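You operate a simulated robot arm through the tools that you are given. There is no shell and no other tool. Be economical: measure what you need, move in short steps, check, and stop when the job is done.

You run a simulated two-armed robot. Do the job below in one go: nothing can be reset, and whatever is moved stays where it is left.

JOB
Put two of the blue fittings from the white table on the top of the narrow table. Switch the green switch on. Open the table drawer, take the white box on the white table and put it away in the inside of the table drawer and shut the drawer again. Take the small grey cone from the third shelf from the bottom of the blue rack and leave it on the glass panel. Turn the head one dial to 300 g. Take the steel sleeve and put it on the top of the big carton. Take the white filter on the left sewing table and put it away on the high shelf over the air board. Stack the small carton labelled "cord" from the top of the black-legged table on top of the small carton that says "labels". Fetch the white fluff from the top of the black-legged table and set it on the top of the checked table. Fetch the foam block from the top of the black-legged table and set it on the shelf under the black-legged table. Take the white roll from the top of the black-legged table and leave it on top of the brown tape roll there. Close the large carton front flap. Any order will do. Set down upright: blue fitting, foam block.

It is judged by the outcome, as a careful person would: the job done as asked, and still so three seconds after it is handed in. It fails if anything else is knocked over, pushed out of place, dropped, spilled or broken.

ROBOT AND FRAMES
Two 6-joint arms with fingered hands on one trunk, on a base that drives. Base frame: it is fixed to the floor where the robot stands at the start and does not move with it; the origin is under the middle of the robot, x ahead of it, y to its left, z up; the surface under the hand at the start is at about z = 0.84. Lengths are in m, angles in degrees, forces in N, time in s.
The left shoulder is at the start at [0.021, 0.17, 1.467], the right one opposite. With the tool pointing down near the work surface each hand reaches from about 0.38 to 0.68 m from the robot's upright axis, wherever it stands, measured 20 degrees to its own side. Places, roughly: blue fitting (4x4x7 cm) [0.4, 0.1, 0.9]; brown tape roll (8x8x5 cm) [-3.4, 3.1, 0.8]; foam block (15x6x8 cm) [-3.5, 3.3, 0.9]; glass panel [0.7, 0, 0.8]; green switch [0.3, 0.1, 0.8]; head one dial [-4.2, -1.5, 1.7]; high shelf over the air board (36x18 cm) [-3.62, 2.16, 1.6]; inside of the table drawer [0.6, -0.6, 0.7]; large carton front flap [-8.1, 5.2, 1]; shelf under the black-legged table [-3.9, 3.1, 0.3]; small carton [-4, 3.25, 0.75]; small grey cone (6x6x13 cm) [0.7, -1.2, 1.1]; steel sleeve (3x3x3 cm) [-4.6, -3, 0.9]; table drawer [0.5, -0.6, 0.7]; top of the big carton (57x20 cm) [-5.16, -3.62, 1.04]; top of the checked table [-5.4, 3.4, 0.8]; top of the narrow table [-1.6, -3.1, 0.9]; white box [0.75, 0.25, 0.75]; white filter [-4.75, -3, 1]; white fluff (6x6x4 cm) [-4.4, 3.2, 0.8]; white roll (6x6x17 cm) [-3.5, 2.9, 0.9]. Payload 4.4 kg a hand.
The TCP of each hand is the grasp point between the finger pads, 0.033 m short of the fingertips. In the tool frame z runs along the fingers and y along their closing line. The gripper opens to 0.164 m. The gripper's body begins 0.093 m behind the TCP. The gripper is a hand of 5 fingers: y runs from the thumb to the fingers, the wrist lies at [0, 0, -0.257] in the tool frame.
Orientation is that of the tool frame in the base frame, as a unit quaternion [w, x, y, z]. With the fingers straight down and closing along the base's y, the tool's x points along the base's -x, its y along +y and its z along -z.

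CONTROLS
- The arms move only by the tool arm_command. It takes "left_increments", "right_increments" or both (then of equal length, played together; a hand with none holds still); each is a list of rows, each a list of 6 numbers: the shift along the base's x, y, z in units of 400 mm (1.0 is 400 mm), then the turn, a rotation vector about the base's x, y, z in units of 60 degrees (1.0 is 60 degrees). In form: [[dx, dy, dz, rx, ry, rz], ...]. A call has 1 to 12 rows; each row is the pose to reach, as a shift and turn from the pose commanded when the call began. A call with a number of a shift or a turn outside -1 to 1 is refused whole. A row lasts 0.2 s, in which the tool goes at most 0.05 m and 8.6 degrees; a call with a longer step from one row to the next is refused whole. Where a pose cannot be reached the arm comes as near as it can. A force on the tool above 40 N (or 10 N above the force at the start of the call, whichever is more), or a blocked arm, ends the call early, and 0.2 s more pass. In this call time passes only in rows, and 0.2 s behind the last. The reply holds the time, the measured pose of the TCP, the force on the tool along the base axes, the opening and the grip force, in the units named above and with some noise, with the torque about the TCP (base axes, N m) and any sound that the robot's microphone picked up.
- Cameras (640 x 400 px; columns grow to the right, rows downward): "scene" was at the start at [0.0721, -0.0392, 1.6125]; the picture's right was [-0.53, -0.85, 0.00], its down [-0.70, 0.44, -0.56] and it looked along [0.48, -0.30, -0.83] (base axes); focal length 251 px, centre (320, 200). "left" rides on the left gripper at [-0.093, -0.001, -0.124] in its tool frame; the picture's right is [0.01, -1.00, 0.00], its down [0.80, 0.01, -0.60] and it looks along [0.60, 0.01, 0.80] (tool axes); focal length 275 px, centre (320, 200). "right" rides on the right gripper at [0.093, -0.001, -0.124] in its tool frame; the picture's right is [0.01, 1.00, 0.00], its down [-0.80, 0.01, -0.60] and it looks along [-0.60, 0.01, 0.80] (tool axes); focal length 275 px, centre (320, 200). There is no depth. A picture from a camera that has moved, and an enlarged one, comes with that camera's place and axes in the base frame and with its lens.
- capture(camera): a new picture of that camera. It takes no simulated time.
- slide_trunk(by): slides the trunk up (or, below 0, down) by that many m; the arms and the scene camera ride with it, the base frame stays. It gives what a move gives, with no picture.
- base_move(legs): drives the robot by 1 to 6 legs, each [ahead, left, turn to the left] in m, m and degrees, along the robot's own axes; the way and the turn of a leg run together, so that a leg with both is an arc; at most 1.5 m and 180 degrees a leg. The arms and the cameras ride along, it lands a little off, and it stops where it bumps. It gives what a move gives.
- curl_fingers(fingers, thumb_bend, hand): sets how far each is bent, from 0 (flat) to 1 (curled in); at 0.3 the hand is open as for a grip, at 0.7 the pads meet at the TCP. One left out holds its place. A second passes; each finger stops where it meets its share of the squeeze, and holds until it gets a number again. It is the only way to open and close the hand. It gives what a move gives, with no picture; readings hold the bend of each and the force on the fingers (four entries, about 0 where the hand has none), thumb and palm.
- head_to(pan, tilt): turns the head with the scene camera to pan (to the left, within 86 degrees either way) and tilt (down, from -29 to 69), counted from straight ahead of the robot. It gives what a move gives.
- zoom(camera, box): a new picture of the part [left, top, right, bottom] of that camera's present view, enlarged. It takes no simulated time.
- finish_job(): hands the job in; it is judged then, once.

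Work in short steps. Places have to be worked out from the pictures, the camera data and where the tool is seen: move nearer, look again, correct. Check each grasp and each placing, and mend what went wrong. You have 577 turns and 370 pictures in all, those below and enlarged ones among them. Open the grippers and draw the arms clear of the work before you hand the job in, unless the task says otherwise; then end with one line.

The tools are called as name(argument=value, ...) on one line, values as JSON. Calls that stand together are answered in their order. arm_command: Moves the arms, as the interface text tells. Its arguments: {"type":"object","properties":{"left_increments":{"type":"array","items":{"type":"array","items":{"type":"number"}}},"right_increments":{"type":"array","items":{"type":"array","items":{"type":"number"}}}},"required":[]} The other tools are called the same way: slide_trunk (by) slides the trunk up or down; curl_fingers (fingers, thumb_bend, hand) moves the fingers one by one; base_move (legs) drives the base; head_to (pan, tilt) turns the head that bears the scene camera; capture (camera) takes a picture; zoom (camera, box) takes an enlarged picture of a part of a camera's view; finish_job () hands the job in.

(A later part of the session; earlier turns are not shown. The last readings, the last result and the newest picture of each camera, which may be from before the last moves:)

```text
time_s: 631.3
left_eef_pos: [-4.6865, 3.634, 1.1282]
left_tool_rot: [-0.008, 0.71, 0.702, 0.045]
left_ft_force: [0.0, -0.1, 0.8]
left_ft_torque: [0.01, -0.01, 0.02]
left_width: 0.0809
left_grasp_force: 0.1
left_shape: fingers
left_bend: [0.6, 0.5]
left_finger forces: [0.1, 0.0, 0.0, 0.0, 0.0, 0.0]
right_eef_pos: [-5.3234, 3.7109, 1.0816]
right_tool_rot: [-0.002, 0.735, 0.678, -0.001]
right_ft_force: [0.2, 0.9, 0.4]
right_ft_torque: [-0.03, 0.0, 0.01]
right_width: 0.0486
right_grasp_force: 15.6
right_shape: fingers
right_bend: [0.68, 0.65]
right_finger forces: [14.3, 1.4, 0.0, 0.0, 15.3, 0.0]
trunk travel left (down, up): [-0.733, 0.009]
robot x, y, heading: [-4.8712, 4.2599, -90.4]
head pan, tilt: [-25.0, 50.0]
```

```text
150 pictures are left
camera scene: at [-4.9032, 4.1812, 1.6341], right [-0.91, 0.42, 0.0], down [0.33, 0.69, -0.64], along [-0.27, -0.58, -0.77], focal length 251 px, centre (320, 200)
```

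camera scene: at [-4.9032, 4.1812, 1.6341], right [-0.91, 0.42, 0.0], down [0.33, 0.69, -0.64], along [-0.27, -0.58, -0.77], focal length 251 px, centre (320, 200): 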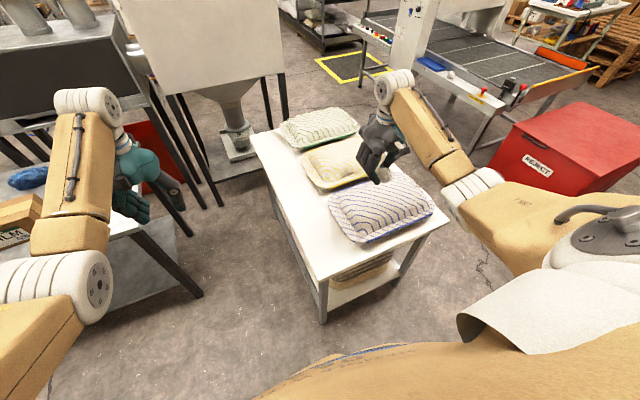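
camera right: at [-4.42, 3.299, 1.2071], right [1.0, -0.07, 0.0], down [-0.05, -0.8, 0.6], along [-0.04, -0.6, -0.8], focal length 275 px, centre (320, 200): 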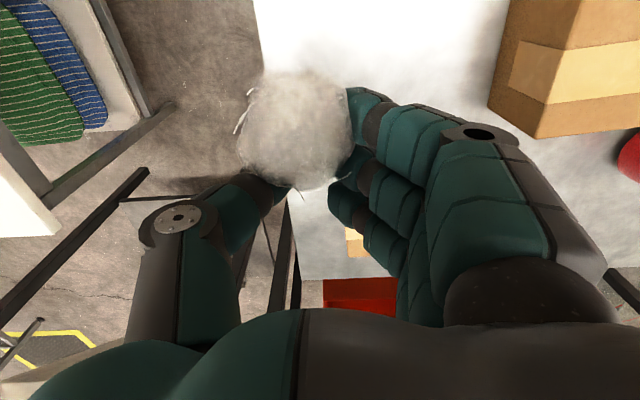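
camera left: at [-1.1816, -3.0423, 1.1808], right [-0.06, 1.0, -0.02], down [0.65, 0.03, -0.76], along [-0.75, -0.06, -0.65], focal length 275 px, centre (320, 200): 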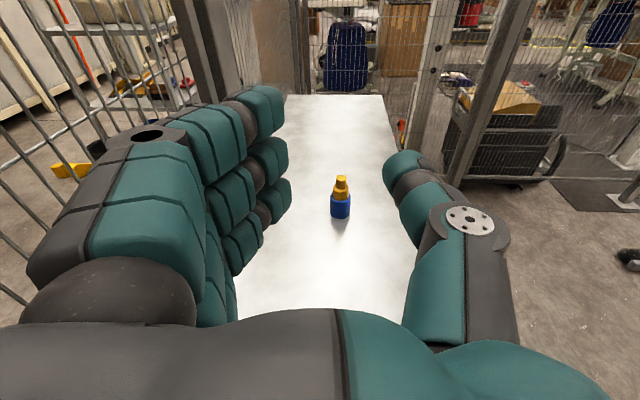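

The free strip on the checked table's east side is x≈-5.03…-5.16. I bring the fluff above ≈[-5.08, 3.62].

base_move(legs=[[0.12, 0.258, 0]])

arm_command(right_increments=[[0, 0, -0.1, 0, 0, 0], [0, 0, -0.2, 0, 0, 0], [0, 0, -0.3, 0, 0, 0]])

capture(camera="right")

```text
time_s: 633.3
left_eef_pos: [-4.4303, 3.5108, 1.1291]
left_tool_rot: [-0.007, 0.711, 0.702, 0.046]
left_ft_force: [0.2, 0.3, 0.5]
left_ft_torque: [0.04, -0.02, 0.01]
left_width: 0.0807
left_grasp_force: 0.0
left_shape: fingers
left_bend: [0.6, 0.5]
left_finger forces: [0.1, 0.0, 0.0, 0.1, 0.1, 0.0]
right_eef_pos: [-5.0663, 3.5918, 1.083]
right_tool_rot: [0.0, 0.736, 0.677, -0.001]
right_ft_force: [0.5, -0.4, 0.3]
right_ft_torque: [0.02, 0.01, -0.04]
right_width: 0.0483
right_grasp_force: 15.3
right_shape: fingers
right_bend: [0.68, 0.65]
right_finger forces: [14.3, 1.4, 0.0, 0.0, 15.3, 0.1]
trunk travel left (down, up): [-0.733, 0.009]
robot x, y, heading: [-4.6105, 4.1402, -90.5]
head pan, tilt: [-25.0, 50.0]
```

```text
time_s: 634.1
left_eef_pos: [-4.4305, 3.5129, 1.129]
left_tool_rot: [-0.007, 0.711, 0.702, 0.045]
left_ft_force: [0.0, 0.3, 0.7]
left_ft_torque: [0.01, -0.01, -0.01]
left_width: 0.0807
left_grasp_force: 0.0
left_shape: fingers
left_bend: [0.6, 0.5]
left_finger forces: [0.0, 0.1, 0.0, 0.0, 0.1, 0.1]
right_eef_pos: [-5.0674, 3.5908, 0.9635]
right_tool_rot: [-0.001, 0.735, 0.678, -0.001]
right_ft_force: [0.8, -0.5, 0.4]
right_ft_torque: [0.01, -0.03, 0.02]
right_width: 0.0487
right_grasp_force: 16.0
right_shape: fingers
right_bend: [0.68, 0.65]
right_finger forces: [14.3, 1.4, 0.0, 0.0, 15.0, 0.0]
trunk travel left (down, up): [-0.733, 0.009]
robot x, y, heading: [-4.611, 4.1427, -90.1]
head pan, tilt: [-25.0, 50.0]
```

```text
149 pictures are left
camera right: at [-5.0599, 3.6832, 1.0865], right [1.0, -0.07, 0.0], down [-0.05, -0.8, 0.6], along [-0.04, -0.6, -0.8], focal length 275 px, centre (320, 200)
```

right: 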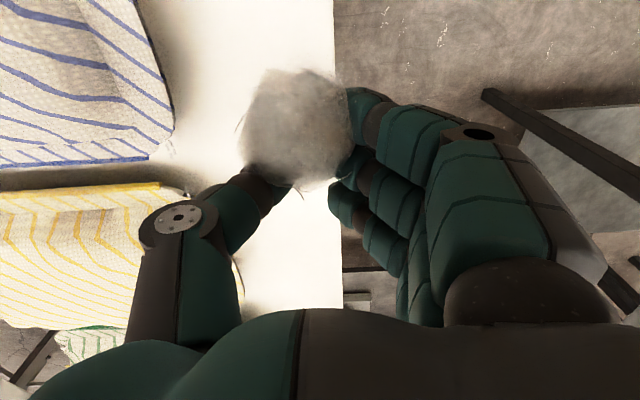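

The table edge is close on the right; I shift 3.5 cm toward the pillows, then lower to contact.

base_move(legs=[[0, -0.037, 0]])

arm_command(right_increments=[[0, 0, -0.04, 0, 0, 0], [0, 0, -0.08, 0, 0, 0], [0, 0, -0.11, 0, 0, 0], [0, 0, -0.14, 0, 0, 0], [0, 0, -0.17, 0, 0, 0], [0, 0, -0.2, 0, 0, 0]])

capture(camera="right")

```text
time_s: 635.0
left_eef_pos: [-4.4663, 3.5125, 1.128]
left_tool_rot: [-0.007, 0.711, 0.702, 0.045]
left_ft_force: [0.0, 0.4, 0.0]
left_ft_torque: [0.03, 0.02, -0.02]
left_width: 0.0806
left_grasp_force: 0.2
left_shape: fingers
left_bend: [0.6, 0.5]
left_finger forces: [0.0, 0.0, 0.0, 0.1, 0.0, 0.1]
right_eef_pos: [-5.1032, 3.5932, 0.9639]
right_tool_rot: [-0.002, 0.735, 0.678, -0.002]
right_ft_force: [-0.7, -0.2, -0.7]
right_ft_torque: [-0.01, -0.05, 0.01]
right_width: 0.0482
right_grasp_force: 15.4
right_shape: fingers
right_bend: [0.68, 0.65]
right_finger forces: [14.4, 1.3, 0.0, 0.0, 15.2, 0.0]
trunk travel left (down, up): [-0.733, 0.009]
robot x, y, heading: [-4.6479, 4.1424, -90.1]
head pan, tilt: [-25.0, 50.0]
```

```text
time_s: 636.4
left_eef_pos: [-4.4656, 3.5103, 1.1287]
left_tool_rot: [-0.007, 0.711, 0.702, 0.046]
left_ft_force: [-0.3, 0.9, 0.0]
left_ft_torque: [-0.01, -0.01, -0.02]
left_width: 0.0807
left_grasp_force: 0.0
left_shape: fingers
left_bend: [0.6, 0.5]
left_finger forces: [0.0, 0.0, 0.0, 0.1, 0.0, 0.0]
right_eef_pos: [-5.1037, 3.5918, 0.8831]
right_tool_rot: [-0.001, 0.735, 0.678, -0.001]
right_ft_force: [-0.1, -0.8, -0.6]
right_ft_torque: [0.01, -0.03, -0.02]
right_width: 0.0485
right_grasp_force: 15.7
right_shape: fingers
right_bend: [0.68, 0.65]
right_finger forces: [14.4, 1.2, 0.0, 0.0, 15.0, 0.1]
trunk travel left (down, up): [-0.733, 0.009]
robot x, y, heading: [-4.647, 4.1437, -90.5]
head pan, tilt: [-25.0, 50.0]
```

```text
148 pictures are left
camera right: at [-5.0952, 3.6833, 1.0071], right [1.0, -0.07, 0.0], down [-0.05, -0.8, 0.6], along [-0.04, -0.6, -0.8], focal length 275 px, centre (320, 200)
```

right: 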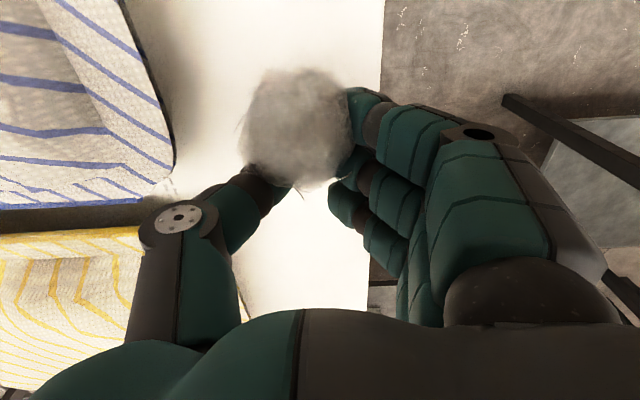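

arm_command(right_increments=[[0, 0, -0.02, 0, 0, 0], [0, 0, -0.04, 0, 0, 0], [0, 0, -0.06, 0, 0, 0], [0, 0, -0.08, 0, 0, 0], [0, 0, -0.1, 0, 0, 0]])

capture(camera="right")

```text
time_s: 637.6
left_eef_pos: [-4.465, 3.5118, 1.1281]
left_tool_rot: [-0.006, 0.711, 0.702, 0.046]
left_ft_force: [0.0, 0.0, -0.1]
left_ft_torque: [-0.02, -0.02, -0.01]
left_width: 0.0807
left_grasp_force: 0.0
left_shape: fingers
left_bend: [0.6, 0.5]
left_finger forces: [0.1, 0.0, 0.1, 0.0, 0.0, 0.0]
right_eef_pos: [-5.1018, 3.592, 0.8432]
right_tool_rot: [-0.001, 0.736, 0.677, -0.001]
right_ft_force: [-1.0, 0.1, -0.4]
right_ft_torque: [-0.02, 0.01, 0.0]
right_width: 0.0482
right_grasp_force: 15.3
right_shape: fingers
right_bend: [0.68, 0.65]
right_finger forces: [14.5, 1.3, 0.0, 0.1, 15.0, 0.0]
trunk travel left (down, up): [-0.733, 0.009]
robot x, y, heading: [-4.6491, 4.1429, -90.1]
head pan, tilt: [-25.0, 50.0]
```

```text
147 pictures are left
camera right: at [-5.0952, 3.6834, 0.9667], right [1.0, -0.07, 0.0], down [-0.05, -0.8, 0.6], along [-0.04, -0.6, -0.8], focal length 275 px, centre (320, 200)
```

right: 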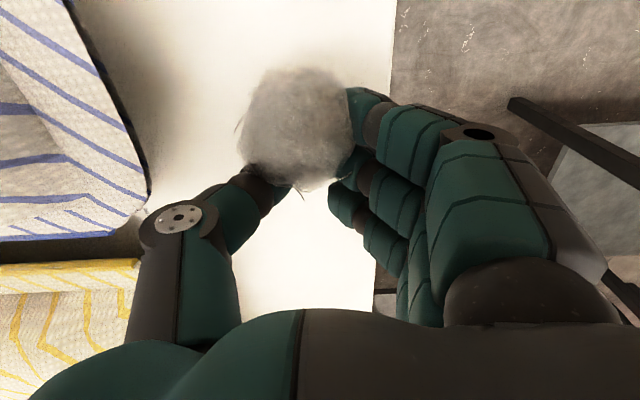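

Still above; continue lowering.

arm_command(right_increments=[[0, 0, -0.025, 0, 0, 0], [0, 0, -0.05, 0, 0, 0], [0, 0, -0.075, 0, 0, 0], [0, 0, -0.1, 0, 0, 0], [0, 0, -0.125, 0, 0, 0], [0, 0, -0.15, 0, 0, 0]])

capture(camera="right")

```text
time_s: 639.0
left_eef_pos: [-4.4651, 3.5119, 1.1281]
left_tool_rot: [-0.007, 0.711, 0.702, 0.045]
left_ft_force: [-1.3, 0.2, 0.4]
left_ft_torque: [-0.03, -0.01, 0.01]
left_width: 0.0809
left_grasp_force: 0.1
left_shape: fingers
left_bend: [0.6, 0.5]
left_finger forces: [0.0, 0.1, 0.0, 0.0, 0.1, 0.0]
right_eef_pos: [-5.0934, 3.6154, 0.8022]
right_tool_rot: [-0.001, 0.736, 0.677, -0.002]
right_ft_force: [-1.2, -1.2, 1.6]
right_ft_torque: [0.05, 0.01, -0.03]
right_width: 0.0483
right_grasp_force: 15.2
right_shape: fingers
right_bend: [0.68, 0.65]
right_finger forces: [14.2, 1.2, 0.0, 0.0, 14.8, 0.0]
right hand out of reach, approached as far as the arm can: row 2, 3, 4, 5, 6
trunk travel left (down, up): [-0.733, 0.009]
robot x, y, heading: [-4.6471, 4.1398, -90.3]
head pan, tilt: [-25.0, 50.0]
```

```text
146 pictures are left
camera right: at [-5.0878, 3.7071, 0.9257], right [1.0, -0.07, 0.0], down [-0.05, -0.8, 0.6], along [-0.04, -0.6, -0.8], focal length 275 px, centre (320, 200)
```

right: 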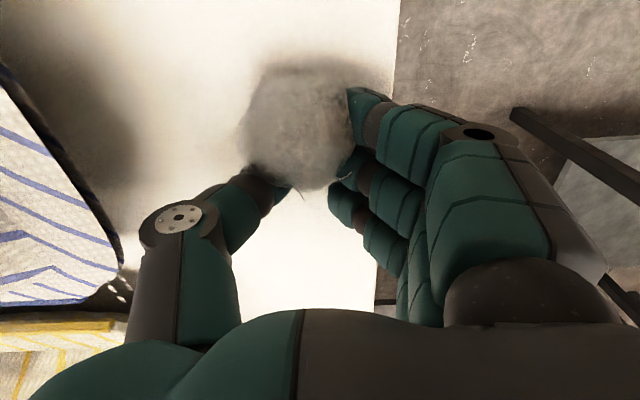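

The fluff is about touching. I lower the trunk 1.2 cm and release.

slide_trunk(by=-0.012)

curl_fingers(hand="right", fingers=0.5, thumb_bend=0.5)

capture(camera="right")

```text
time_s: 639.5
left_eef_pos: [-4.4652, 3.5132, 1.1171]
left_tool_rot: [-0.007, 0.711, 0.701, 0.046]
left_ft_force: [1.2, -0.4, -0.5]
left_ft_torque: [0.06, -0.07, 0.01]
left_width: 0.0807
left_grasp_force: 0.0
left_shape: fingers
left_bend: [0.6, 0.5]
left_finger forces: [0.1, 0.0, 0.0, 0.0, 0.1, 0.1]
right_eef_pos: [-5.1003, 3.6122, 0.7976]
right_tool_rot: [-0.002, 0.736, 0.677, -0.007]
right_ft_force: [2.6, 9.5, 29.6]
right_ft_torque: [0.57, 0.57, -0.29]
right_width: 0.0474
right_grasp_force: 38.5
right_shape: fingers
right_bend: [0.67, 0.68]
right_finger forces: [23.4, 1.2, 0.1, 0.1, 52.0, 0.0]
trunk travel left (down, up): [-0.721, 0.021]
robot x, y, heading: [-4.6453, 4.1426, -90.4]
head pan, tilt: [-25.0, 50.0]
stopped: the force on the tool passed its limit at 43 N (the readings are from after the stop); the commanded pose is now the measured one
```

```text
time_s: 639.9
left_eef_pos: [-4.4672, 3.5119, 1.1164]
left_tool_rot: [-0.007, 0.711, 0.702, 0.046]
left_ft_force: [-0.4, 0.7, -0.3]
left_ft_torque: [0.04, -0.06, -0.01]
left_width: 0.0809
left_grasp_force: 0.1
left_shape: fingers
left_bend: [0.6, 0.5]
left_finger forces: [0.0, 0.0, 0.1, 0.0, 0.0, 0.1]
right_eef_pos: [-5.106, 3.6053, 0.8007]
right_tool_rot: [0.0, 0.735, 0.678, -0.014]
right_ft_force: [-0.3, 4.9, 18.9]
right_ft_torque: [0.11, -1.17, 0.4]
right_width: 0.0994
right_grasp_force: 9.2
right_shape: fingers
right_bend: [0.5, 0.5]
right_finger forces: [0.7, 0.2, 18.5, 0.0, 0.1, 0.0]
trunk travel left (down, up): [-0.721, 0.021]
robot x, y, heading: [-4.6491, 4.1401, -90.2]
head pan, tilt: [-25.0, 50.0]
stopped (right hand): the force on the tool passed its limit at 44 N (the readings are from after the stop); the commanded pose is now the measured one
```

```text
145 pictures are left
camera right: at [-5.0973, 3.6995, 0.9237], right [1.0, -0.07, -0.02], down [-0.04, -0.79, 0.61], along [-0.06, -0.61, -0.79], focal length 275 px, centre (320, 200)
```

right: 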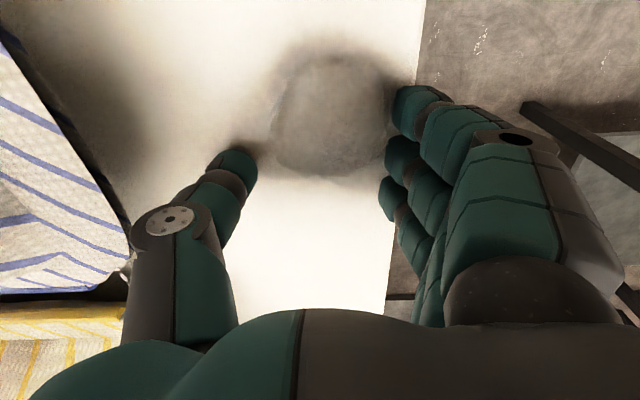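

Fluff released on the top. I lift the hand and check.

arm_command(right_increments=[[-0.01, 0, 0.08, 0, 0, 0], [-0.01, 0, 0.18, 0, 0, 0], [-0.01, 0, 0.28, 0, 0, 0], [-0.01, 0, 0.38, 0, 0, 0], [-0.01, 0, 0.48, 0, 0, 0], [-0.01, 0, 0.58, 0, 0, 0], [-0.01, 0, 0.68, 0, 0, 0]])

capture(camera="right")

```text
time_s: 641.5
left_eef_pos: [-4.4657, 3.5128, 1.116]
left_tool_rot: [-0.007, 0.71, 0.702, 0.045]
left_ft_force: [0.4, 0.0, -0.2]
left_ft_torque: [0.0, 0.02, 0.02]
left_width: 0.0806
left_grasp_force: 0.1
left_shape: fingers
left_bend: [0.6, 0.5]
left_finger forces: [0.0, 0.0, 0.0, 0.0, 0.0, 0.0]
right_eef_pos: [-5.1089, 3.6079, 1.0722]
right_tool_rot: [-0.002, 0.735, 0.678, -0.012]
right_ft_force: [-0.2, -1.0, -1.0]
right_ft_torque: [0.02, 0.02, -0.01]
right_width: 0.0992
right_grasp_force: 0.1
right_shape: fingers
right_bend: [0.5, 0.5]
right_finger forces: [0.0, 0.0, 0.0, 0.0, 0.0, 0.1]
trunk travel left (down, up): [-0.721, 0.021]
robot x, y, heading: [-4.6506, 4.1434, -90.4]
head pan, tilt: [-25.0, 50.0]
```

```text
144 pictures are left
camera right: at [-5.1, 3.7006, 1.1948], right [1.0, -0.07, -0.02], down [-0.04, -0.79, 0.61], along [-0.06, -0.61, -0.79], focal length 275 px, centre (320, 200)
```

right: 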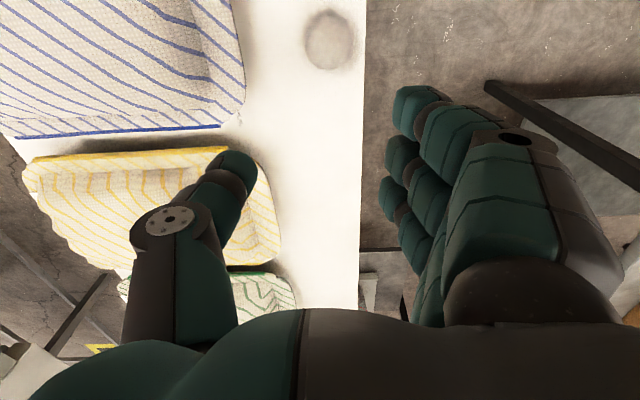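

Fluff is done. Next the CORD carton: I bring the left hand over it and test yawing the hand 90° to grip across its short side.

base_move(legs=[[0, 0.695, 0], [0.25, 0, 0]])

arm_command(left_increments=[[0, 0, 0, 0, 0, -0.14], [0, 0, 0, 0, 0, -0.28], [0, 0, 0, 0, 0, -0.42], [0, 0, 0, 0, 0, -0.56], [0, 0, 0, 0, 0, -0.7], [0, 0, 0, 0, 0, -0.84], [0, 0, 0, 0, 0, -0.98]])

arm_command(left_increments=[[0, 0, 0, 0, 0, -0.14], [0, 0, 0, 0, 0, -0.28], [0, 0, 0, 0, 0, -0.42], [0, 0, 0, 0, 0, -0.5]])

curl_fingers(hand="left", fingers=0.3, thumb_bend=0.3)

capture(camera="left")

```text
time_s: 646.8
left_eef_pos: [-3.7718, 3.2535, 1.1151]
left_tool_rot: [-0.007, 0.712, 0.701, 0.046]
left_ft_force: [0.2, -0.2, 0.4]
left_ft_torque: [0.03, 0.01, 0.01]
left_width: 0.0808
left_grasp_force: 0.0
left_shape: fingers
left_bend: [0.6, 0.5]
left_finger forces: [0.1, 0.1, 0.0, 0.0, 0.0, 0.0]
right_eef_pos: [-4.4143, 3.3505, 1.072]
right_tool_rot: [-0.001, 0.737, 0.676, -0.013]
right_ft_force: [0.3, -0.2, -0.1]
right_ft_torque: [0.04, 0.0, 0.0]
right_width: 0.0992
right_grasp_force: 0.1
right_shape: fingers
right_bend: [0.5, 0.5]
right_finger forces: [0.0, 0.0, 0.0, 0.0, 0.0, 0.1]
trunk travel left (down, up): [-0.721, 0.021]
robot x, y, heading: [-3.951, 3.8833, -90.6]
head pan, tilt: [-25.0, 50.0]
```

```text
time_s: 648.4
left_eef_pos: [-3.7724, 3.2547, 1.1154]
left_tool_rot: [0.017, 0.965, 0.259, 0.044]
left_ft_force: [0.5, -0.8, -0.7]
left_ft_torque: [0.01, -0.02, 0.0]
left_width: 0.0808
left_grasp_force: 0.0
left_shape: fingers
left_bend: [0.6, 0.5]
left_finger forces: [0.0, 0.0, 0.1, 0.0, 0.0, 0.0]
right_eef_pos: [-4.4142, 3.3525, 1.0719]
right_tool_rot: [0.0, 0.736, 0.677, -0.013]
right_ft_force: [-0.3, -0.2, 0.4]
right_ft_torque: [-0.02, 0.02, 0.02]
right_width: 0.0992
right_grasp_force: 0.1
right_shape: fingers
right_bend: [0.5, 0.5]
right_finger forces: [0.1, 0.0, 0.0, 0.0, 0.1, 0.0]
trunk travel left (down, up): [-0.721, 0.021]
robot x, y, heading: [-3.9499, 3.8849, -90.8]
head pan, tilt: [-25.0, 50.0]
```

```text
time_s: 649.4
left_eef_pos: [-3.7733, 3.2551, 1.1154]
left_tool_rot: [0.027, 0.999, 0.001, 0.038]
left_ft_force: [0.4, -0.3, -0.3]
left_ft_torque: [0.02, -0.01, 0.0]
left_width: 0.0807
left_grasp_force: 0.1
left_shape: fingers
left_bend: [0.6, 0.5]
left_finger forces: [0.0, 0.0, 0.0, 0.1, 0.1, 0.1]
right_eef_pos: [-4.4145, 3.3522, 1.0719]
right_tool_rot: [-0.001, 0.736, 0.677, -0.012]
right_ft_force: [-0.1, -1.3, 0.0]
right_ft_torque: [0.0, 0.01, 0.0]
right_width: 0.0992
right_grasp_force: 0.0
right_shape: fingers
right_bend: [0.5, 0.5]
right_finger forces: [0.1, 0.0, 0.0, 0.0, 0.0, 0.1]
trunk travel left (down, up): [-0.721, 0.021]
robot x, y, heading: [-3.9568, 3.8838, -90.5]
head pan, tilt: [-25.0, 50.0]
```

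```text
time_s: 650.4
left_eef_pos: [-3.7735, 3.255, 1.116]
left_tool_rot: [0.027, 0.999, 0.003, 0.038]
left_ft_force: [0.3, 0.1, 0.0]
left_ft_torque: [0.02, 0.02, 0.0]
left_width: 0.1782
left_grasp_force: 0.2
left_shape: fingers
left_bend: [0.3, 0.3]
left_finger forces: [0.0, 0.0, 0.0, 0.1, 0.0, 0.0]
right_eef_pos: [-4.4154, 3.3507, 1.0716]
right_tool_rot: [0.0, 0.736, 0.677, -0.013]
right_ft_force: [0.4, -1.1, -0.4]
right_ft_torque: [-0.01, 0.03, 0.01]
right_width: 0.0991
right_grasp_force: 0.2
right_shape: fingers
right_bend: [0.5, 0.5]
right_finger forces: [0.0, 0.0, 0.0, 0.0, 0.1, 0.0]
trunk travel left (down, up): [-0.721, 0.021]
robot x, y, heading: [-3.9507, 3.8862, -90.6]
head pan, tilt: [-25.0, 50.0]
```

```text
143 pictures are left
camera left: at [-3.8748, 3.2616, 1.2317], right [0.01, 1.0, -0.05], down [0.75, 0.03, 0.66], along [0.66, -0.05, -0.75], focal length 275 px, centre (320, 200)
```

left: 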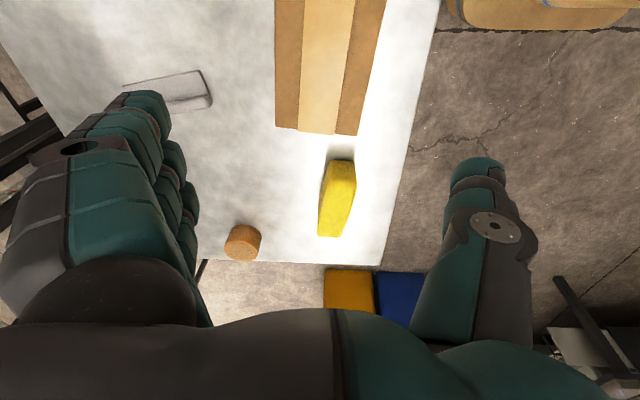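

Yaw works, and the camera now shows CORD's long axis along x: centre ≈[-3.795, 3.249], ~10 cm wide. I align and descend.

arm_command(left_increments=[[-0.02, -0.005, -0.08, 0, 0, 0], [-0.05, -0.015, -0.16, 0, 0, 0], [-0.05, -0.015, -0.24, 0, 0, 0]])

slide_trunk(by=-0.06)

capture(camera="left")

head_to(pan=10, tilt=50)

capture(camera="scene")

```text
time_s: 651.2
left_eef_pos: [-3.7923, 3.2487, 1.0196]
left_tool_rot: [0.027, 0.999, 0.003, 0.038]
left_ft_force: [0.7, -0.1, 0.1]
left_ft_torque: [-0.02, -0.01, 0.0]
left_width: 0.1785
left_grasp_force: 0.0
left_shape: fingers
left_bend: [0.3, 0.3]
left_finger forces: [0.1, 0.1, 0.0, 0.0, 0.1, 0.0]
right_eef_pos: [-4.416, 3.3516, 1.0713]
right_tool_rot: [0.0, 0.736, 0.676, -0.012]
right_ft_force: [-0.1, 0.2, 0.5]
right_ft_torque: [0.04, 0.02, 0.02]
right_width: 0.0992
right_grasp_force: 0.1
right_shape: fingers
right_bend: [0.5, 0.5]
right_finger forces: [0.0, 0.0, 0.0, 0.0, 0.1, 0.1]
trunk travel left (down, up): [-0.721, 0.021]
robot x, y, heading: [-3.9544, 3.8858, -90.6]
head pan, tilt: [-25.0, 50.0]
```

```text
time_s: 652.2
left_eef_pos: [-3.793, 3.2487, 0.96]
left_tool_rot: [0.027, 0.999, 0.004, 0.037]
left_ft_force: [0.0, 0.1, 0.5]
left_ft_torque: [-0.04, -0.01, 0.0]
left_width: 0.1787
left_grasp_force: 0.0
left_shape: fingers
left_bend: [0.3, 0.3]
left_finger forces: [0.0, 0.0, 0.0, 0.1, 0.1, 0.0]
right_eef_pos: [-4.4148, 3.3522, 1.0125]
right_tool_rot: [-0.001, 0.736, 0.677, -0.012]
right_ft_force: [0.2, 0.0, 0.5]
right_ft_torque: [-0.01, -0.03, 0.01]
right_width: 0.0994
right_grasp_force: 0.1
right_shape: fingers
right_bend: [0.5, 0.5]
right_finger forces: [0.0, 0.1, 0.0, 0.0, 0.0, 0.1]
trunk travel left (down, up): [-0.661, 0.081]
robot x, y, heading: [-3.9525, 3.8855, -90.6]
head pan, tilt: [-25.0, 50.0]
```

```text
142 pictures are left
camera left: at [-3.895, 3.2556, 1.076], right [0.01, 1.0, -0.05], down [0.75, 0.03, 0.66], along [0.66, -0.05, -0.75], focal length 275 px, centre (320, 200)
```

left: 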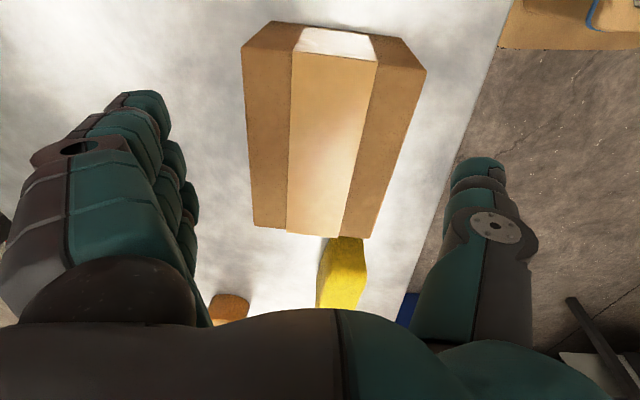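

```text
time_s: 653.2
left_eef_pos: [-3.7931, 3.2493, 0.9609]
left_tool_rot: [0.027, 0.999, 0.003, 0.038]
left_ft_force: [0.1, -0.6, -0.4]
left_ft_torque: [-0.01, 0.01, 0.0]
left_width: 0.1786
left_grasp_force: 0.1
left_shape: fingers
left_bend: [0.3, 0.3]
left_finger forces: [0.0, 0.0, 0.0, 0.0, 0.0, 0.0]
right_eef_pos: [-4.4153, 3.3515, 1.0121]
right_tool_rot: [0.0, 0.736, 0.677, -0.013]
right_ft_force: [-0.7, 0.0, 1.4]
right_ft_torque: [0.01, -0.01, -0.02]
right_width: 0.0996
right_grasp_force: 0.0
right_shape: fingers
right_bend: [0.5, 0.5]
right_finger forces: [0.0, 0.0, 0.1, 0.1, 0.1, 0.0]
trunk travel left (down, up): [-0.661, 0.081]
robot x, y, heading: [-3.9542, 3.883, -90.4]
head pan, tilt: [10.0, 50.0]
```

```text
141 pictures are left
camera scene: at [-3.9394, 3.797, 1.562], right [-0.99, -0.16, 0.0], down [-0.13, 0.76, -0.64], along [0.11, -0.63, -0.77], focal length 251 px, centre (320, 200)
```

scene: 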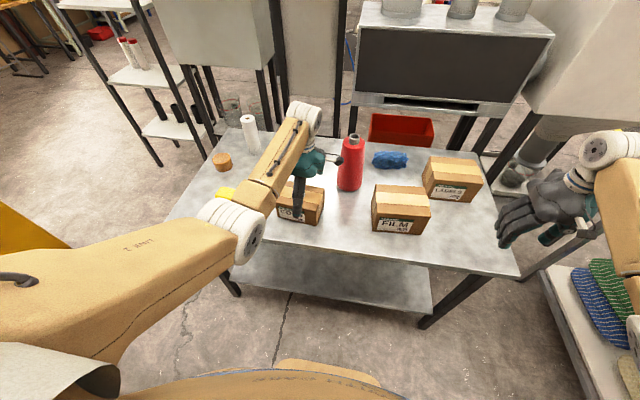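

Well centred. I lower the trunk 6.5 cm and close.

slide_trunk(by=-0.068)

curl_fingers(hand="left", fingers=0.7, thumb_bend=0.7)

capture(camera="left")

```text
time_s: 654.3
left_eef_pos: [-3.7915, 3.2496, 0.8929]
left_tool_rot: [0.027, 0.999, 0.003, 0.037]
left_ft_force: [0.2, 0.0, 0.2]
left_ft_torque: [-0.07, 0.0, -0.01]
left_width: 0.1785
left_grasp_force: 0.1
left_shape: fingers
left_bend: [0.3, 0.3]
left_finger forces: [0.1, 0.0, 0.0, 0.0, 0.0, 0.0]
right_eef_pos: [-4.4156, 3.3522, 0.9442]
right_tool_rot: [0.0, 0.737, 0.676, -0.012]
right_ft_force: [0.2, -0.4, 0.2]
right_ft_torque: [-0.01, 0.01, 0.01]
right_width: 0.0993
right_grasp_force: 0.1
right_shape: fingers
right_bend: [0.5, 0.5]
right_finger forces: [0.0, 0.0, 0.1, 0.0, 0.0, 0.1]
trunk travel left (down, up): [-0.593, 0.149]
robot x, y, heading: [-3.952, 3.8835, -90.5]
head pan, tilt: [10.0, 50.0]
```

```text
time_s: 655.3
left_eef_pos: [-3.7925, 3.2493, 0.8925]
left_tool_rot: [0.027, 0.999, 0.003, 0.039]
left_ft_force: [-0.3, -0.6, -0.2]
left_ft_torque: [-0.21, -0.01, -0.05]
left_width: 0.1249
left_grasp_force: 39.9
left_shape: fingers
left_bend: [0.52, 0.55]
left_finger forces: [0.0, 0.0, 1.8, 39.3, 40.1, 0.0]
right_eef_pos: [-4.4145, 3.3515, 0.9439]
right_tool_rot: [-0.001, 0.737, 0.676, -0.013]
right_ft_force: [-0.3, -0.1, -0.4]
right_ft_torque: [0.02, -0.01, 0.02]
right_width: 0.0992
right_grasp_force: 0.1
right_shape: fingers
right_bend: [0.5, 0.5]
right_finger forces: [0.0, 0.0, 0.1, 0.1, 0.0, 0.0]
trunk travel left (down, up): [-0.593, 0.149]
robot x, y, heading: [-3.9509, 3.8856, -90.3]
head pan, tilt: [10.0, 50.0]
```

```text
140 pictures are left
camera left: at [-3.8949, 3.2555, 1.0077], right [0.01, 1.0, -0.05], down [0.75, 0.03, 0.66], along [0.66, -0.05, -0.75], focal length 275 px, centre (320, 200)
```

left: 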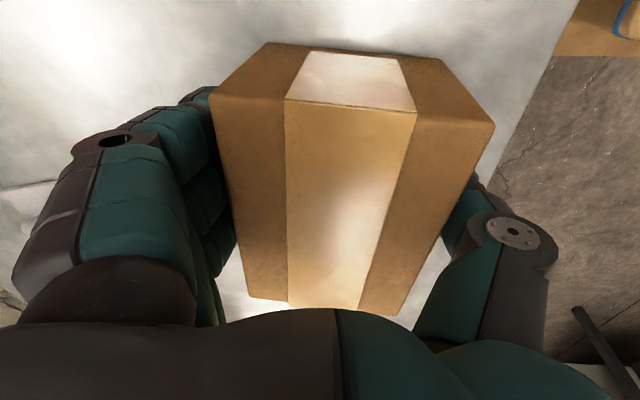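

Gripped. I lift 8 cm and check stability.

slide_trunk(by=0.1)

capture(camera="left")

capture(camera="scene")

```text
time_s: 656.6
left_eef_pos: [-3.792, 3.2482, 0.9908]
left_tool_rot: [0.026, 0.999, 0.002, 0.038]
left_ft_force: [-0.1, 0.7, -2.5]
left_ft_torque: [-0.02, 0.01, -0.02]
left_width: 0.1248
left_grasp_force: 40.4
left_shape: fingers
left_bend: [0.52, 0.55]
left_finger forces: [0.0, 0.0, 1.9, 38.8, 40.6, 0.1]
right_eef_pos: [-4.4159, 3.3512, 1.0438]
right_tool_rot: [-0.002, 0.736, 0.677, -0.01]
right_ft_force: [1.3, 0.7, -0.5]
right_ft_torque: [-0.01, 0.0, 0.0]
right_width: 0.0991
right_grasp_force: 0.0
right_shape: fingers
right_bend: [0.5, 0.5]
right_finger forces: [0.0, 0.0, 0.1, 0.1, 0.1, 0.1]
trunk travel left (down, up): [-0.693, 0.049]
robot x, y, heading: [-3.9537, 3.882, -90.6]
head pan, tilt: [10.0, 50.0]
```

```text
139 pictures are left
camera left: at [-3.8949, 3.2553, 1.1069], right [0.01, 1.0, -0.05], down [0.75, 0.03, 0.66], along [0.66, -0.04, -0.75], focal length 275 px, centre (320, 200)
```

left: 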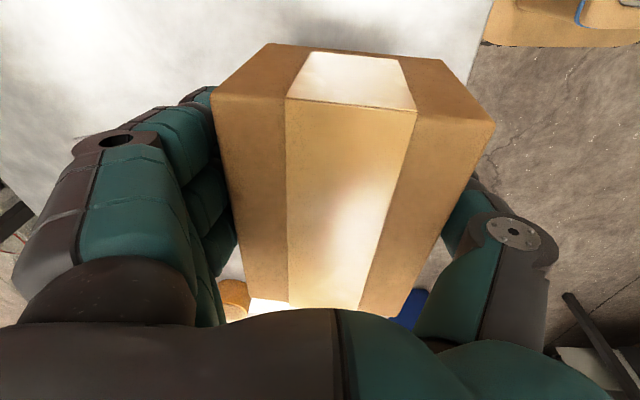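

```text
138 pictures are left
camera scene: at [-3.9393, 3.7967, 1.5938], right [-0.99, -0.17, 0.0], down [-0.13, 0.76, -0.64], along [0.11, -0.63, -0.77], focal length 251 px, centre (320, 200)
```

scene: 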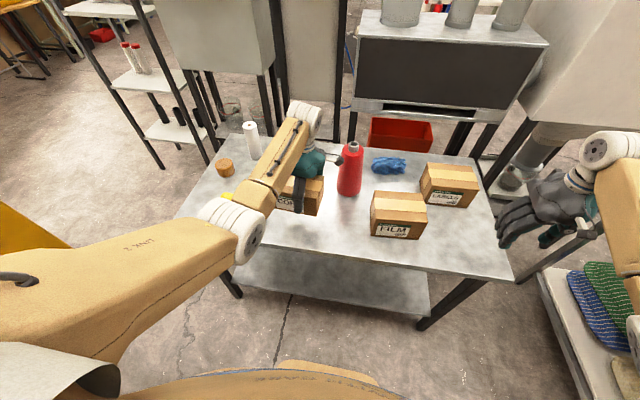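

Held level. I raise it, carry it right over toward LABELS (top ≈0.908, centre ≈[-4.32, 3.03]).

slide_trunk(by=0.045)

arm_command(left_increments=[[0, 0, 0.1, 0, 0, 0], [0, 0, 0.2, 0, 0, 0]])

base_move(legs=[[0, -0.53, 0], [0.15, 0, 0]])

capture(camera="left")

capture(camera="scene")

```text
time_s: 657.5
left_eef_pos: [-3.7923, 3.2499, 1.0367]
left_tool_rot: [0.026, 0.999, 0.002, 0.037]
left_ft_force: [0.7, -0.2, -2.7]
left_ft_torque: [-0.03, 0.04, 0.01]
left_width: 0.1248
left_grasp_force: 40.3
left_shape: fingers
left_bend: [0.52, 0.55]
left_finger forces: [0.0, 0.0, 1.9, 38.7, 40.4, 0.0]
right_eef_pos: [-4.414, 3.3525, 1.0888]
right_tool_rot: [-0.001, 0.736, 0.676, -0.012]
right_ft_force: [-0.4, -0.3, -0.5]
right_ft_torque: [0.01, 0.04, -0.02]
right_width: 0.0993
right_grasp_force: 0.0
right_shape: fingers
right_bend: [0.5, 0.5]
right_finger forces: [0.1, 0.0, 0.1, 0.0, 0.0, 0.0]
trunk travel left (down, up): [-0.738, 0.004]
robot x, y, heading: [-3.9507, 3.8858, -90.6]
head pan, tilt: [10.0, 50.0]
```

```text
time_s: 658.1
left_eef_pos: [-3.7935, 3.2491, 1.1185]
left_tool_rot: [0.027, 0.999, 0.003, 0.037]
left_ft_force: [-0.2, 0.7, -3.6]
left_ft_torque: [-0.06, 0.05, 0.02]
left_width: 0.1248
left_grasp_force: 40.5
left_shape: fingers
left_bend: [0.52, 0.55]
left_finger forces: [0.0, 0.0, 2.0, 38.4, 40.2, 0.0]
right_eef_pos: [-4.4138, 3.3507, 1.0889]
right_tool_rot: [0.0, 0.736, 0.677, -0.013]
right_ft_force: [0.6, 0.2, -0.5]
right_ft_torque: [-0.01, -0.04, 0.0]
right_width: 0.0995
right_grasp_force: 0.0
right_shape: fingers
right_bend: [0.5, 0.5]
right_finger forces: [0.1, 0.0, 0.1, 0.1, 0.0, 0.0]
trunk travel left (down, up): [-0.738, 0.004]
robot x, y, heading: [-3.9541, 3.8856, -90.6]
head pan, tilt: [10.0, 50.0]
```

```text
time_s: 662.1
left_eef_pos: [-4.3255, 3.1025, 1.1172]
left_tool_rot: [0.027, 0.999, 0.003, 0.037]
left_ft_force: [-0.2, -1.3, -3.8]
left_ft_torque: [-0.05, 0.0, -0.02]
left_width: 0.125
left_grasp_force: 40.4
left_shape: fingers
left_bend: [0.52, 0.55]
left_finger forces: [0.0, 0.0, 2.0, 38.4, 40.2, 0.1]
right_eef_pos: [-4.9484, 3.2052, 1.0882]
right_tool_rot: [-0.002, 0.736, 0.677, -0.013]
right_ft_force: [0.4, 0.5, -1.0]
right_ft_torque: [0.08, 0.03, 0.0]
right_width: 0.0992
right_grasp_force: 0.0
right_shape: fingers
right_bend: [0.5, 0.5]
right_finger forces: [0.0, 0.0, 0.1, 0.0, 0.1, 0.0]
trunk travel left (down, up): [-0.738, 0.004]
robot x, y, heading: [-4.4866, 3.7383, -90.4]
head pan, tilt: [10.0, 50.0]
```

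```text
137 pictures are left
camera left: at [-4.4276, 3.1092, 1.2325], right [0.01, 1.0, -0.05], down [0.75, 0.03, 0.66], along [0.66, -0.04, -0.75], focal length 275 px, centre (320, 200)
```

left: 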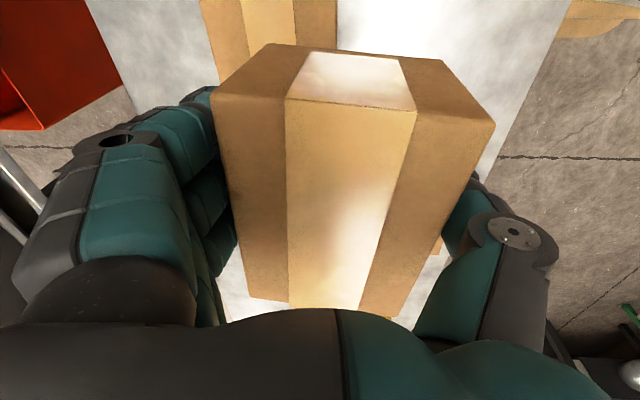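

```text
136 pictures are left
camera scene: at [-4.4722, 3.6511, 1.6389], right [-0.99, -0.17, 0.0], down [-0.13, 0.76, -0.64], along [0.11, -0.63, -0.77], focal length 251 px, centre (320, 200)
```

scene: 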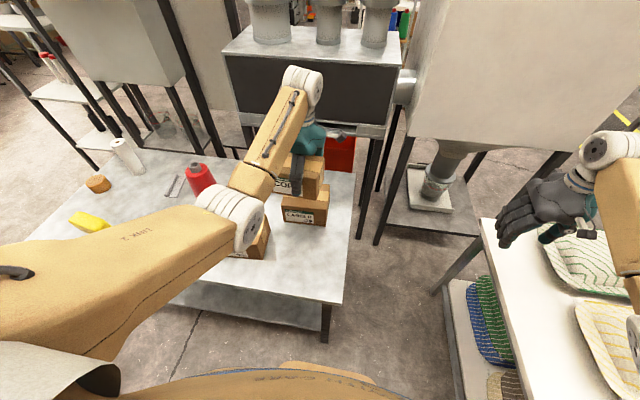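

zoom(camera="scene", box=[220, 130, 360, 270])

```text
2.86 times, centred on (290, 200) of scene
camera zoom: at [-4.4722, 3.6511, 1.6389], right [-0.99, -0.17, 0.0], down [-0.13, 0.76, -0.64], along [0.11, -0.63, -0.77], focal length 718 px, centre (406, 200)
```

zoom: 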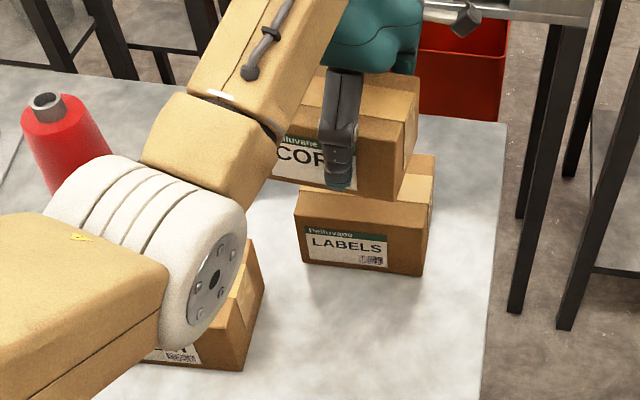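

LABELS spans x -4.402…-4.231, top ≈0.92. I move CORD 6 cm forward with the arm and lower to 2 cm above.

arm_command(left_increments=[[-0.015, -0.08, 0, 0, 0, 0], [-0.03, -0.155, 0, 0, 0, 0], [-0.03, -0.155, -0.08, 0, 0, 0], [-0.03, -0.155, -0.16, 0, 0, 0], [-0.03, -0.155, -0.23, 0, 0, 0]])

zoom(camera="scene", box=[220, 130, 360, 270])

capture(camera="left")

```text
time_s: 663.3
left_eef_pos: [-4.3373, 3.0452, 1.0275]
left_tool_rot: [0.027, 0.999, 0.003, 0.038]
left_ft_force: [-0.3, -1.5, -2.3]
left_ft_torque: [-0.01, 0.03, -0.01]
left_width: 0.1246
left_grasp_force: 40.3
left_shape: fingers
left_bend: [0.52, 0.55]
left_finger forces: [0.0, 0.0, 2.1, 37.9, 39.8, 0.1]
left hand out of reach, approached as far as the arm can: row 5
right_eef_pos: [-4.9482, 3.2075, 1.0878]
right_tool_rot: [-0.001, 0.737, 0.676, -0.012]
right_ft_force: [0.2, -0.2, 0.1]
right_ft_torque: [-0.01, 0.02, -0.01]
right_width: 0.0991
right_grasp_force: 0.0
right_shape: fingers
right_bend: [0.5, 0.5]
right_finger forces: [0.0, 0.0, 0.0, 0.0, 0.1, 0.0]
trunk travel left (down, up): [-0.738, 0.004]
robot x, y, heading: [-4.4859, 3.7422, -90.7]
head pan, tilt: [10.0, 50.0]
```

```text
2.86 times, centred on (290, 200) of scene
camera zoom: at [-4.473, 3.6521, 1.6389], right [-0.99, -0.17, 0.0], down [-0.13, 0.76, -0.64], along [0.11, -0.63, -0.77], focal length 718 px, centre (406, 200)
```

zoom: 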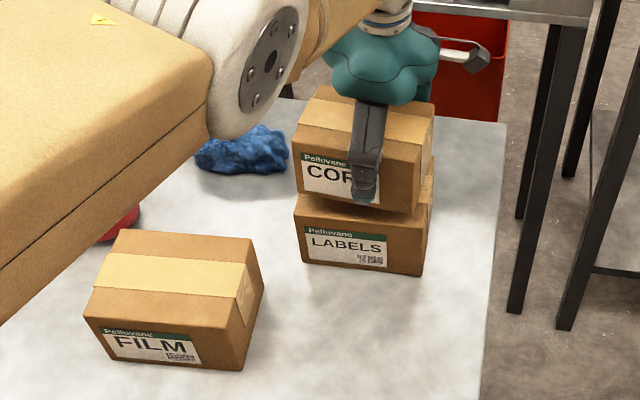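

```text
133 pictures are left
camera left: at [-4.4386, 3.0519, 1.1436], right [0.01, 1.0, -0.05], down [0.75, 0.03, 0.66], along [0.66, -0.05, -0.75], focal length 275 px, centre (320, 200)
```

left: 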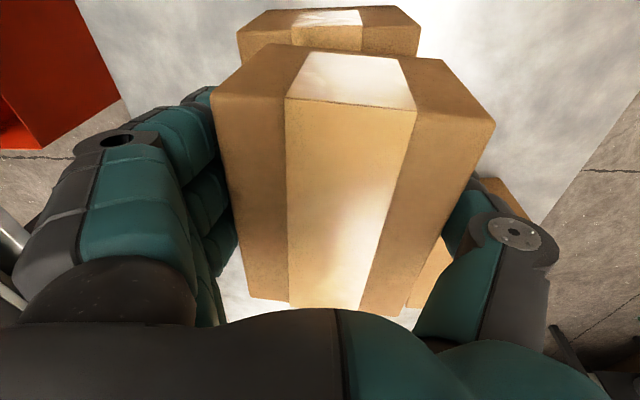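

Aligned. I lower with the trunk in small steps until contact.

slide_trunk(by=-0.02)

slide_trunk(by=-0.01)

zoom(camera="scene", box=[260, 150, 340, 240])

```text
time_s: 664.0
left_eef_pos: [-4.3352, 3.0456, 1.0081]
left_tool_rot: [0.027, 0.999, 0.003, 0.037]
left_ft_force: [-0.2, 0.6, -2.3]
left_ft_torque: [0.02, 0.02, -0.01]
left_width: 0.1245
left_grasp_force: 39.9
left_shape: fingers
left_bend: [0.52, 0.55]
left_finger forces: [0.1, 0.0, 2.1, 37.8, 39.8, 0.0]
right_eef_pos: [-4.947, 3.2076, 1.069]
right_tool_rot: [-0.001, 0.736, 0.677, -0.011]
right_ft_force: [0.4, -0.2, 0.3]
right_ft_torque: [-0.03, -0.01, -0.02]
right_width: 0.0992
right_grasp_force: 0.1
right_shape: fingers
right_bend: [0.5, 0.5]
right_finger forces: [0.0, 0.0, 0.0, 0.1, 0.0, 0.0]
trunk travel left (down, up): [-0.718, 0.024]
robot x, y, heading: [-4.4855, 3.7381, -90.5]
head pan, tilt: [10.0, 50.0]
```

```text
time_s: 664.6
left_eef_pos: [-4.3352, 3.0457, 1.0019]
left_tool_rot: [0.03, 0.999, 0.002, 0.039]
left_ft_force: [0.2, 4.9, 18.9]
left_ft_torque: [-0.58, -0.62, 0.0]
left_width: 0.1242
left_grasp_force: 39.5
left_shape: fingers
left_bend: [0.53, 0.55]
left_finger forces: [0.0, 0.0, 2.4, 33.9, 42.1, 0.0]
right_eef_pos: [-4.9472, 3.2079, 1.0597]
right_tool_rot: [0.001, 0.736, 0.677, -0.012]
right_ft_force: [0.0, 0.1, -0.3]
right_ft_torque: [0.04, 0.01, 0.02]
right_width: 0.0991
right_grasp_force: 0.1
right_shape: fingers
right_bend: [0.5, 0.5]
right_finger forces: [0.0, 0.0, 0.0, 0.1, 0.0, 0.1]
trunk travel left (down, up): [-0.708, 0.034]
robot x, y, heading: [-4.4843, 3.7402, -90.6]
head pan, tilt: [10.0, 50.0]
```

```text
4.44 times, centred on (300, 195) of scene
camera zoom: at [-4.4726, 3.6545, 1.6093], right [-0.99, -0.17, 0.0], down [-0.13, 0.75, -0.64], along [0.11, -0.63, -0.77], focal length 1118 px, centre (409, 222)
```

zoom: 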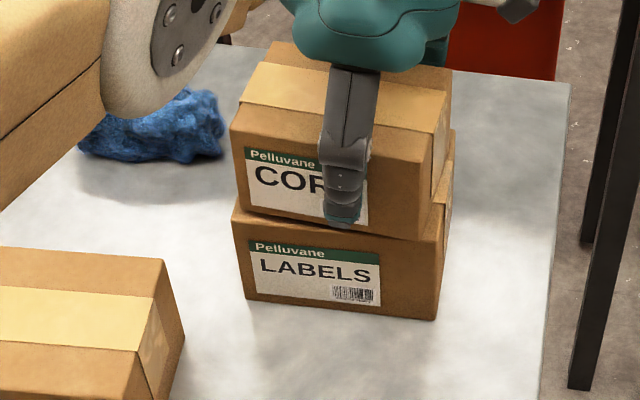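

CORD rests on LABELS. I release and rise.

curl_fingers(hand="left", fingers=0.35, thumb_bend=0.38)

slide_trunk(by=0.03)

arm_command(left_increments=[[0, 0, 0.06, 0, 0, 0], [0, 0, 0.14, 0, 0, 0], [0, 0, 0.22, 0, 0, 0], [0, 0.05, 0.26, 0, 0, 0]])

capture(camera="left")

```text
time_s: 665.6
left_eef_pos: [-4.3361, 3.0474, 0.9973]
left_tool_rot: [0.028, 0.999, 0.002, 0.037]
left_ft_force: [0.6, 1.1, -0.9]
left_ft_torque: [-0.04, 0.01, -0.03]
left_width: 0.1534
left_grasp_force: 0.2
left_shape: fingers
left_bend: [0.35, 0.38]
left_finger forces: [0.1, 0.0, 0.0, 0.0, 0.9, 0.0]
right_eef_pos: [-4.9483, 3.2061, 1.0584]
right_tool_rot: [-0.001, 0.736, 0.677, -0.012]
right_ft_force: [0.5, 0.8, 0.6]
right_ft_torque: [0.01, 0.0, 0.0]
right_width: 0.099
right_grasp_force: 0.0
right_shape: fingers
right_bend: [0.5, 0.5]
right_finger forces: [0.1, 0.0, 0.1, 0.0, 0.0, 0.0]
trunk travel left (down, up): [-0.708, 0.034]
robot x, y, heading: [-4.4889, 3.74, -90.5]
head pan, tilt: [10.0, 50.0]
```

```text
time_s: 666.3
left_eef_pos: [-4.3346, 3.0467, 1.027]
left_tool_rot: [0.027, 0.999, 0.002, 0.038]
left_ft_force: [-0.7, 1.3, 0.2]
left_ft_torque: [0.02, 0.02, 0.01]
left_width: 0.1532
left_grasp_force: 0.1
left_shape: fingers
left_bend: [0.35, 0.38]
left_finger forces: [0.0, 0.0, 0.1, 0.1, 0.0, 0.0]
right_eef_pos: [-4.9477, 3.2063, 1.0886]
right_tool_rot: [-0.001, 0.736, 0.677, -0.012]
right_ft_force: [-0.3, -0.1, -0.9]
right_ft_torque: [-0.01, -0.01, 0.02]
right_width: 0.0987
right_grasp_force: 0.0
right_shape: fingers
right_bend: [0.5, 0.5]
right_finger forces: [0.0, 0.0, 0.0, 0.0, 0.0, 0.0]
trunk travel left (down, up): [-0.738, 0.004]
robot x, y, heading: [-4.4819, 3.7391, -90.5]
head pan, tilt: [10.0, 50.0]
```

```text
time_s: 667.3
left_eef_pos: [-4.3443, 3.0224, 1.1226]
left_tool_rot: [0.026, 0.999, 0.003, 0.038]
left_ft_force: [-0.4, 0.7, -0.4]
left_ft_torque: [-0.03, -0.01, 0.02]
left_width: 0.1535
left_grasp_force: 0.0
left_shape: fingers
left_bend: [0.35, 0.38]
left_finger forces: [0.0, 0.1, 0.0, 0.0, 0.0, 0.0]
left hand out of reach, approached as far as the arm can: row 1, 2, 3, 4
right_eef_pos: [-4.9485, 3.207, 1.0879]
right_tool_rot: [0.0, 0.736, 0.677, -0.012]
right_ft_force: [0.1, -0.5, -0.8]
right_ft_torque: [-0.03, 0.01, -0.01]
right_width: 0.0992
right_grasp_force: 0.1
right_shape: fingers
right_bend: [0.5, 0.5]
right_finger forces: [0.0, 0.0, 0.1, 0.0, 0.0, 0.0]
trunk travel left (down, up): [-0.738, 0.004]
robot x, y, heading: [-4.4854, 3.7391, -90.5]
head pan, tilt: [10.0, 50.0]
```

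```text
131 pictures are left
camera left: at [-4.4462, 3.0291, 1.2392], right [0.01, 1.0, -0.05], down [0.75, 0.03, 0.66], along [0.66, -0.04, -0.75], focal length 275 px, centre (320, 200)
```

left: 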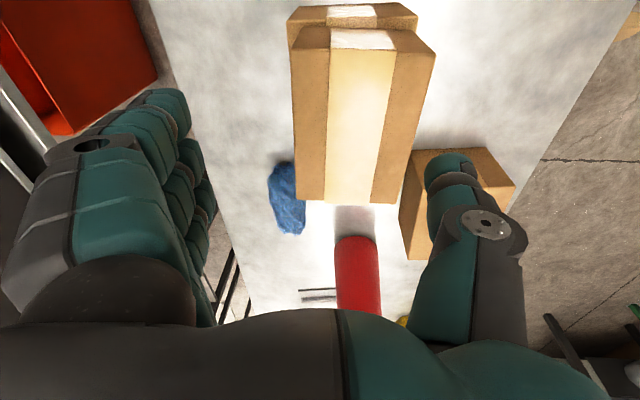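

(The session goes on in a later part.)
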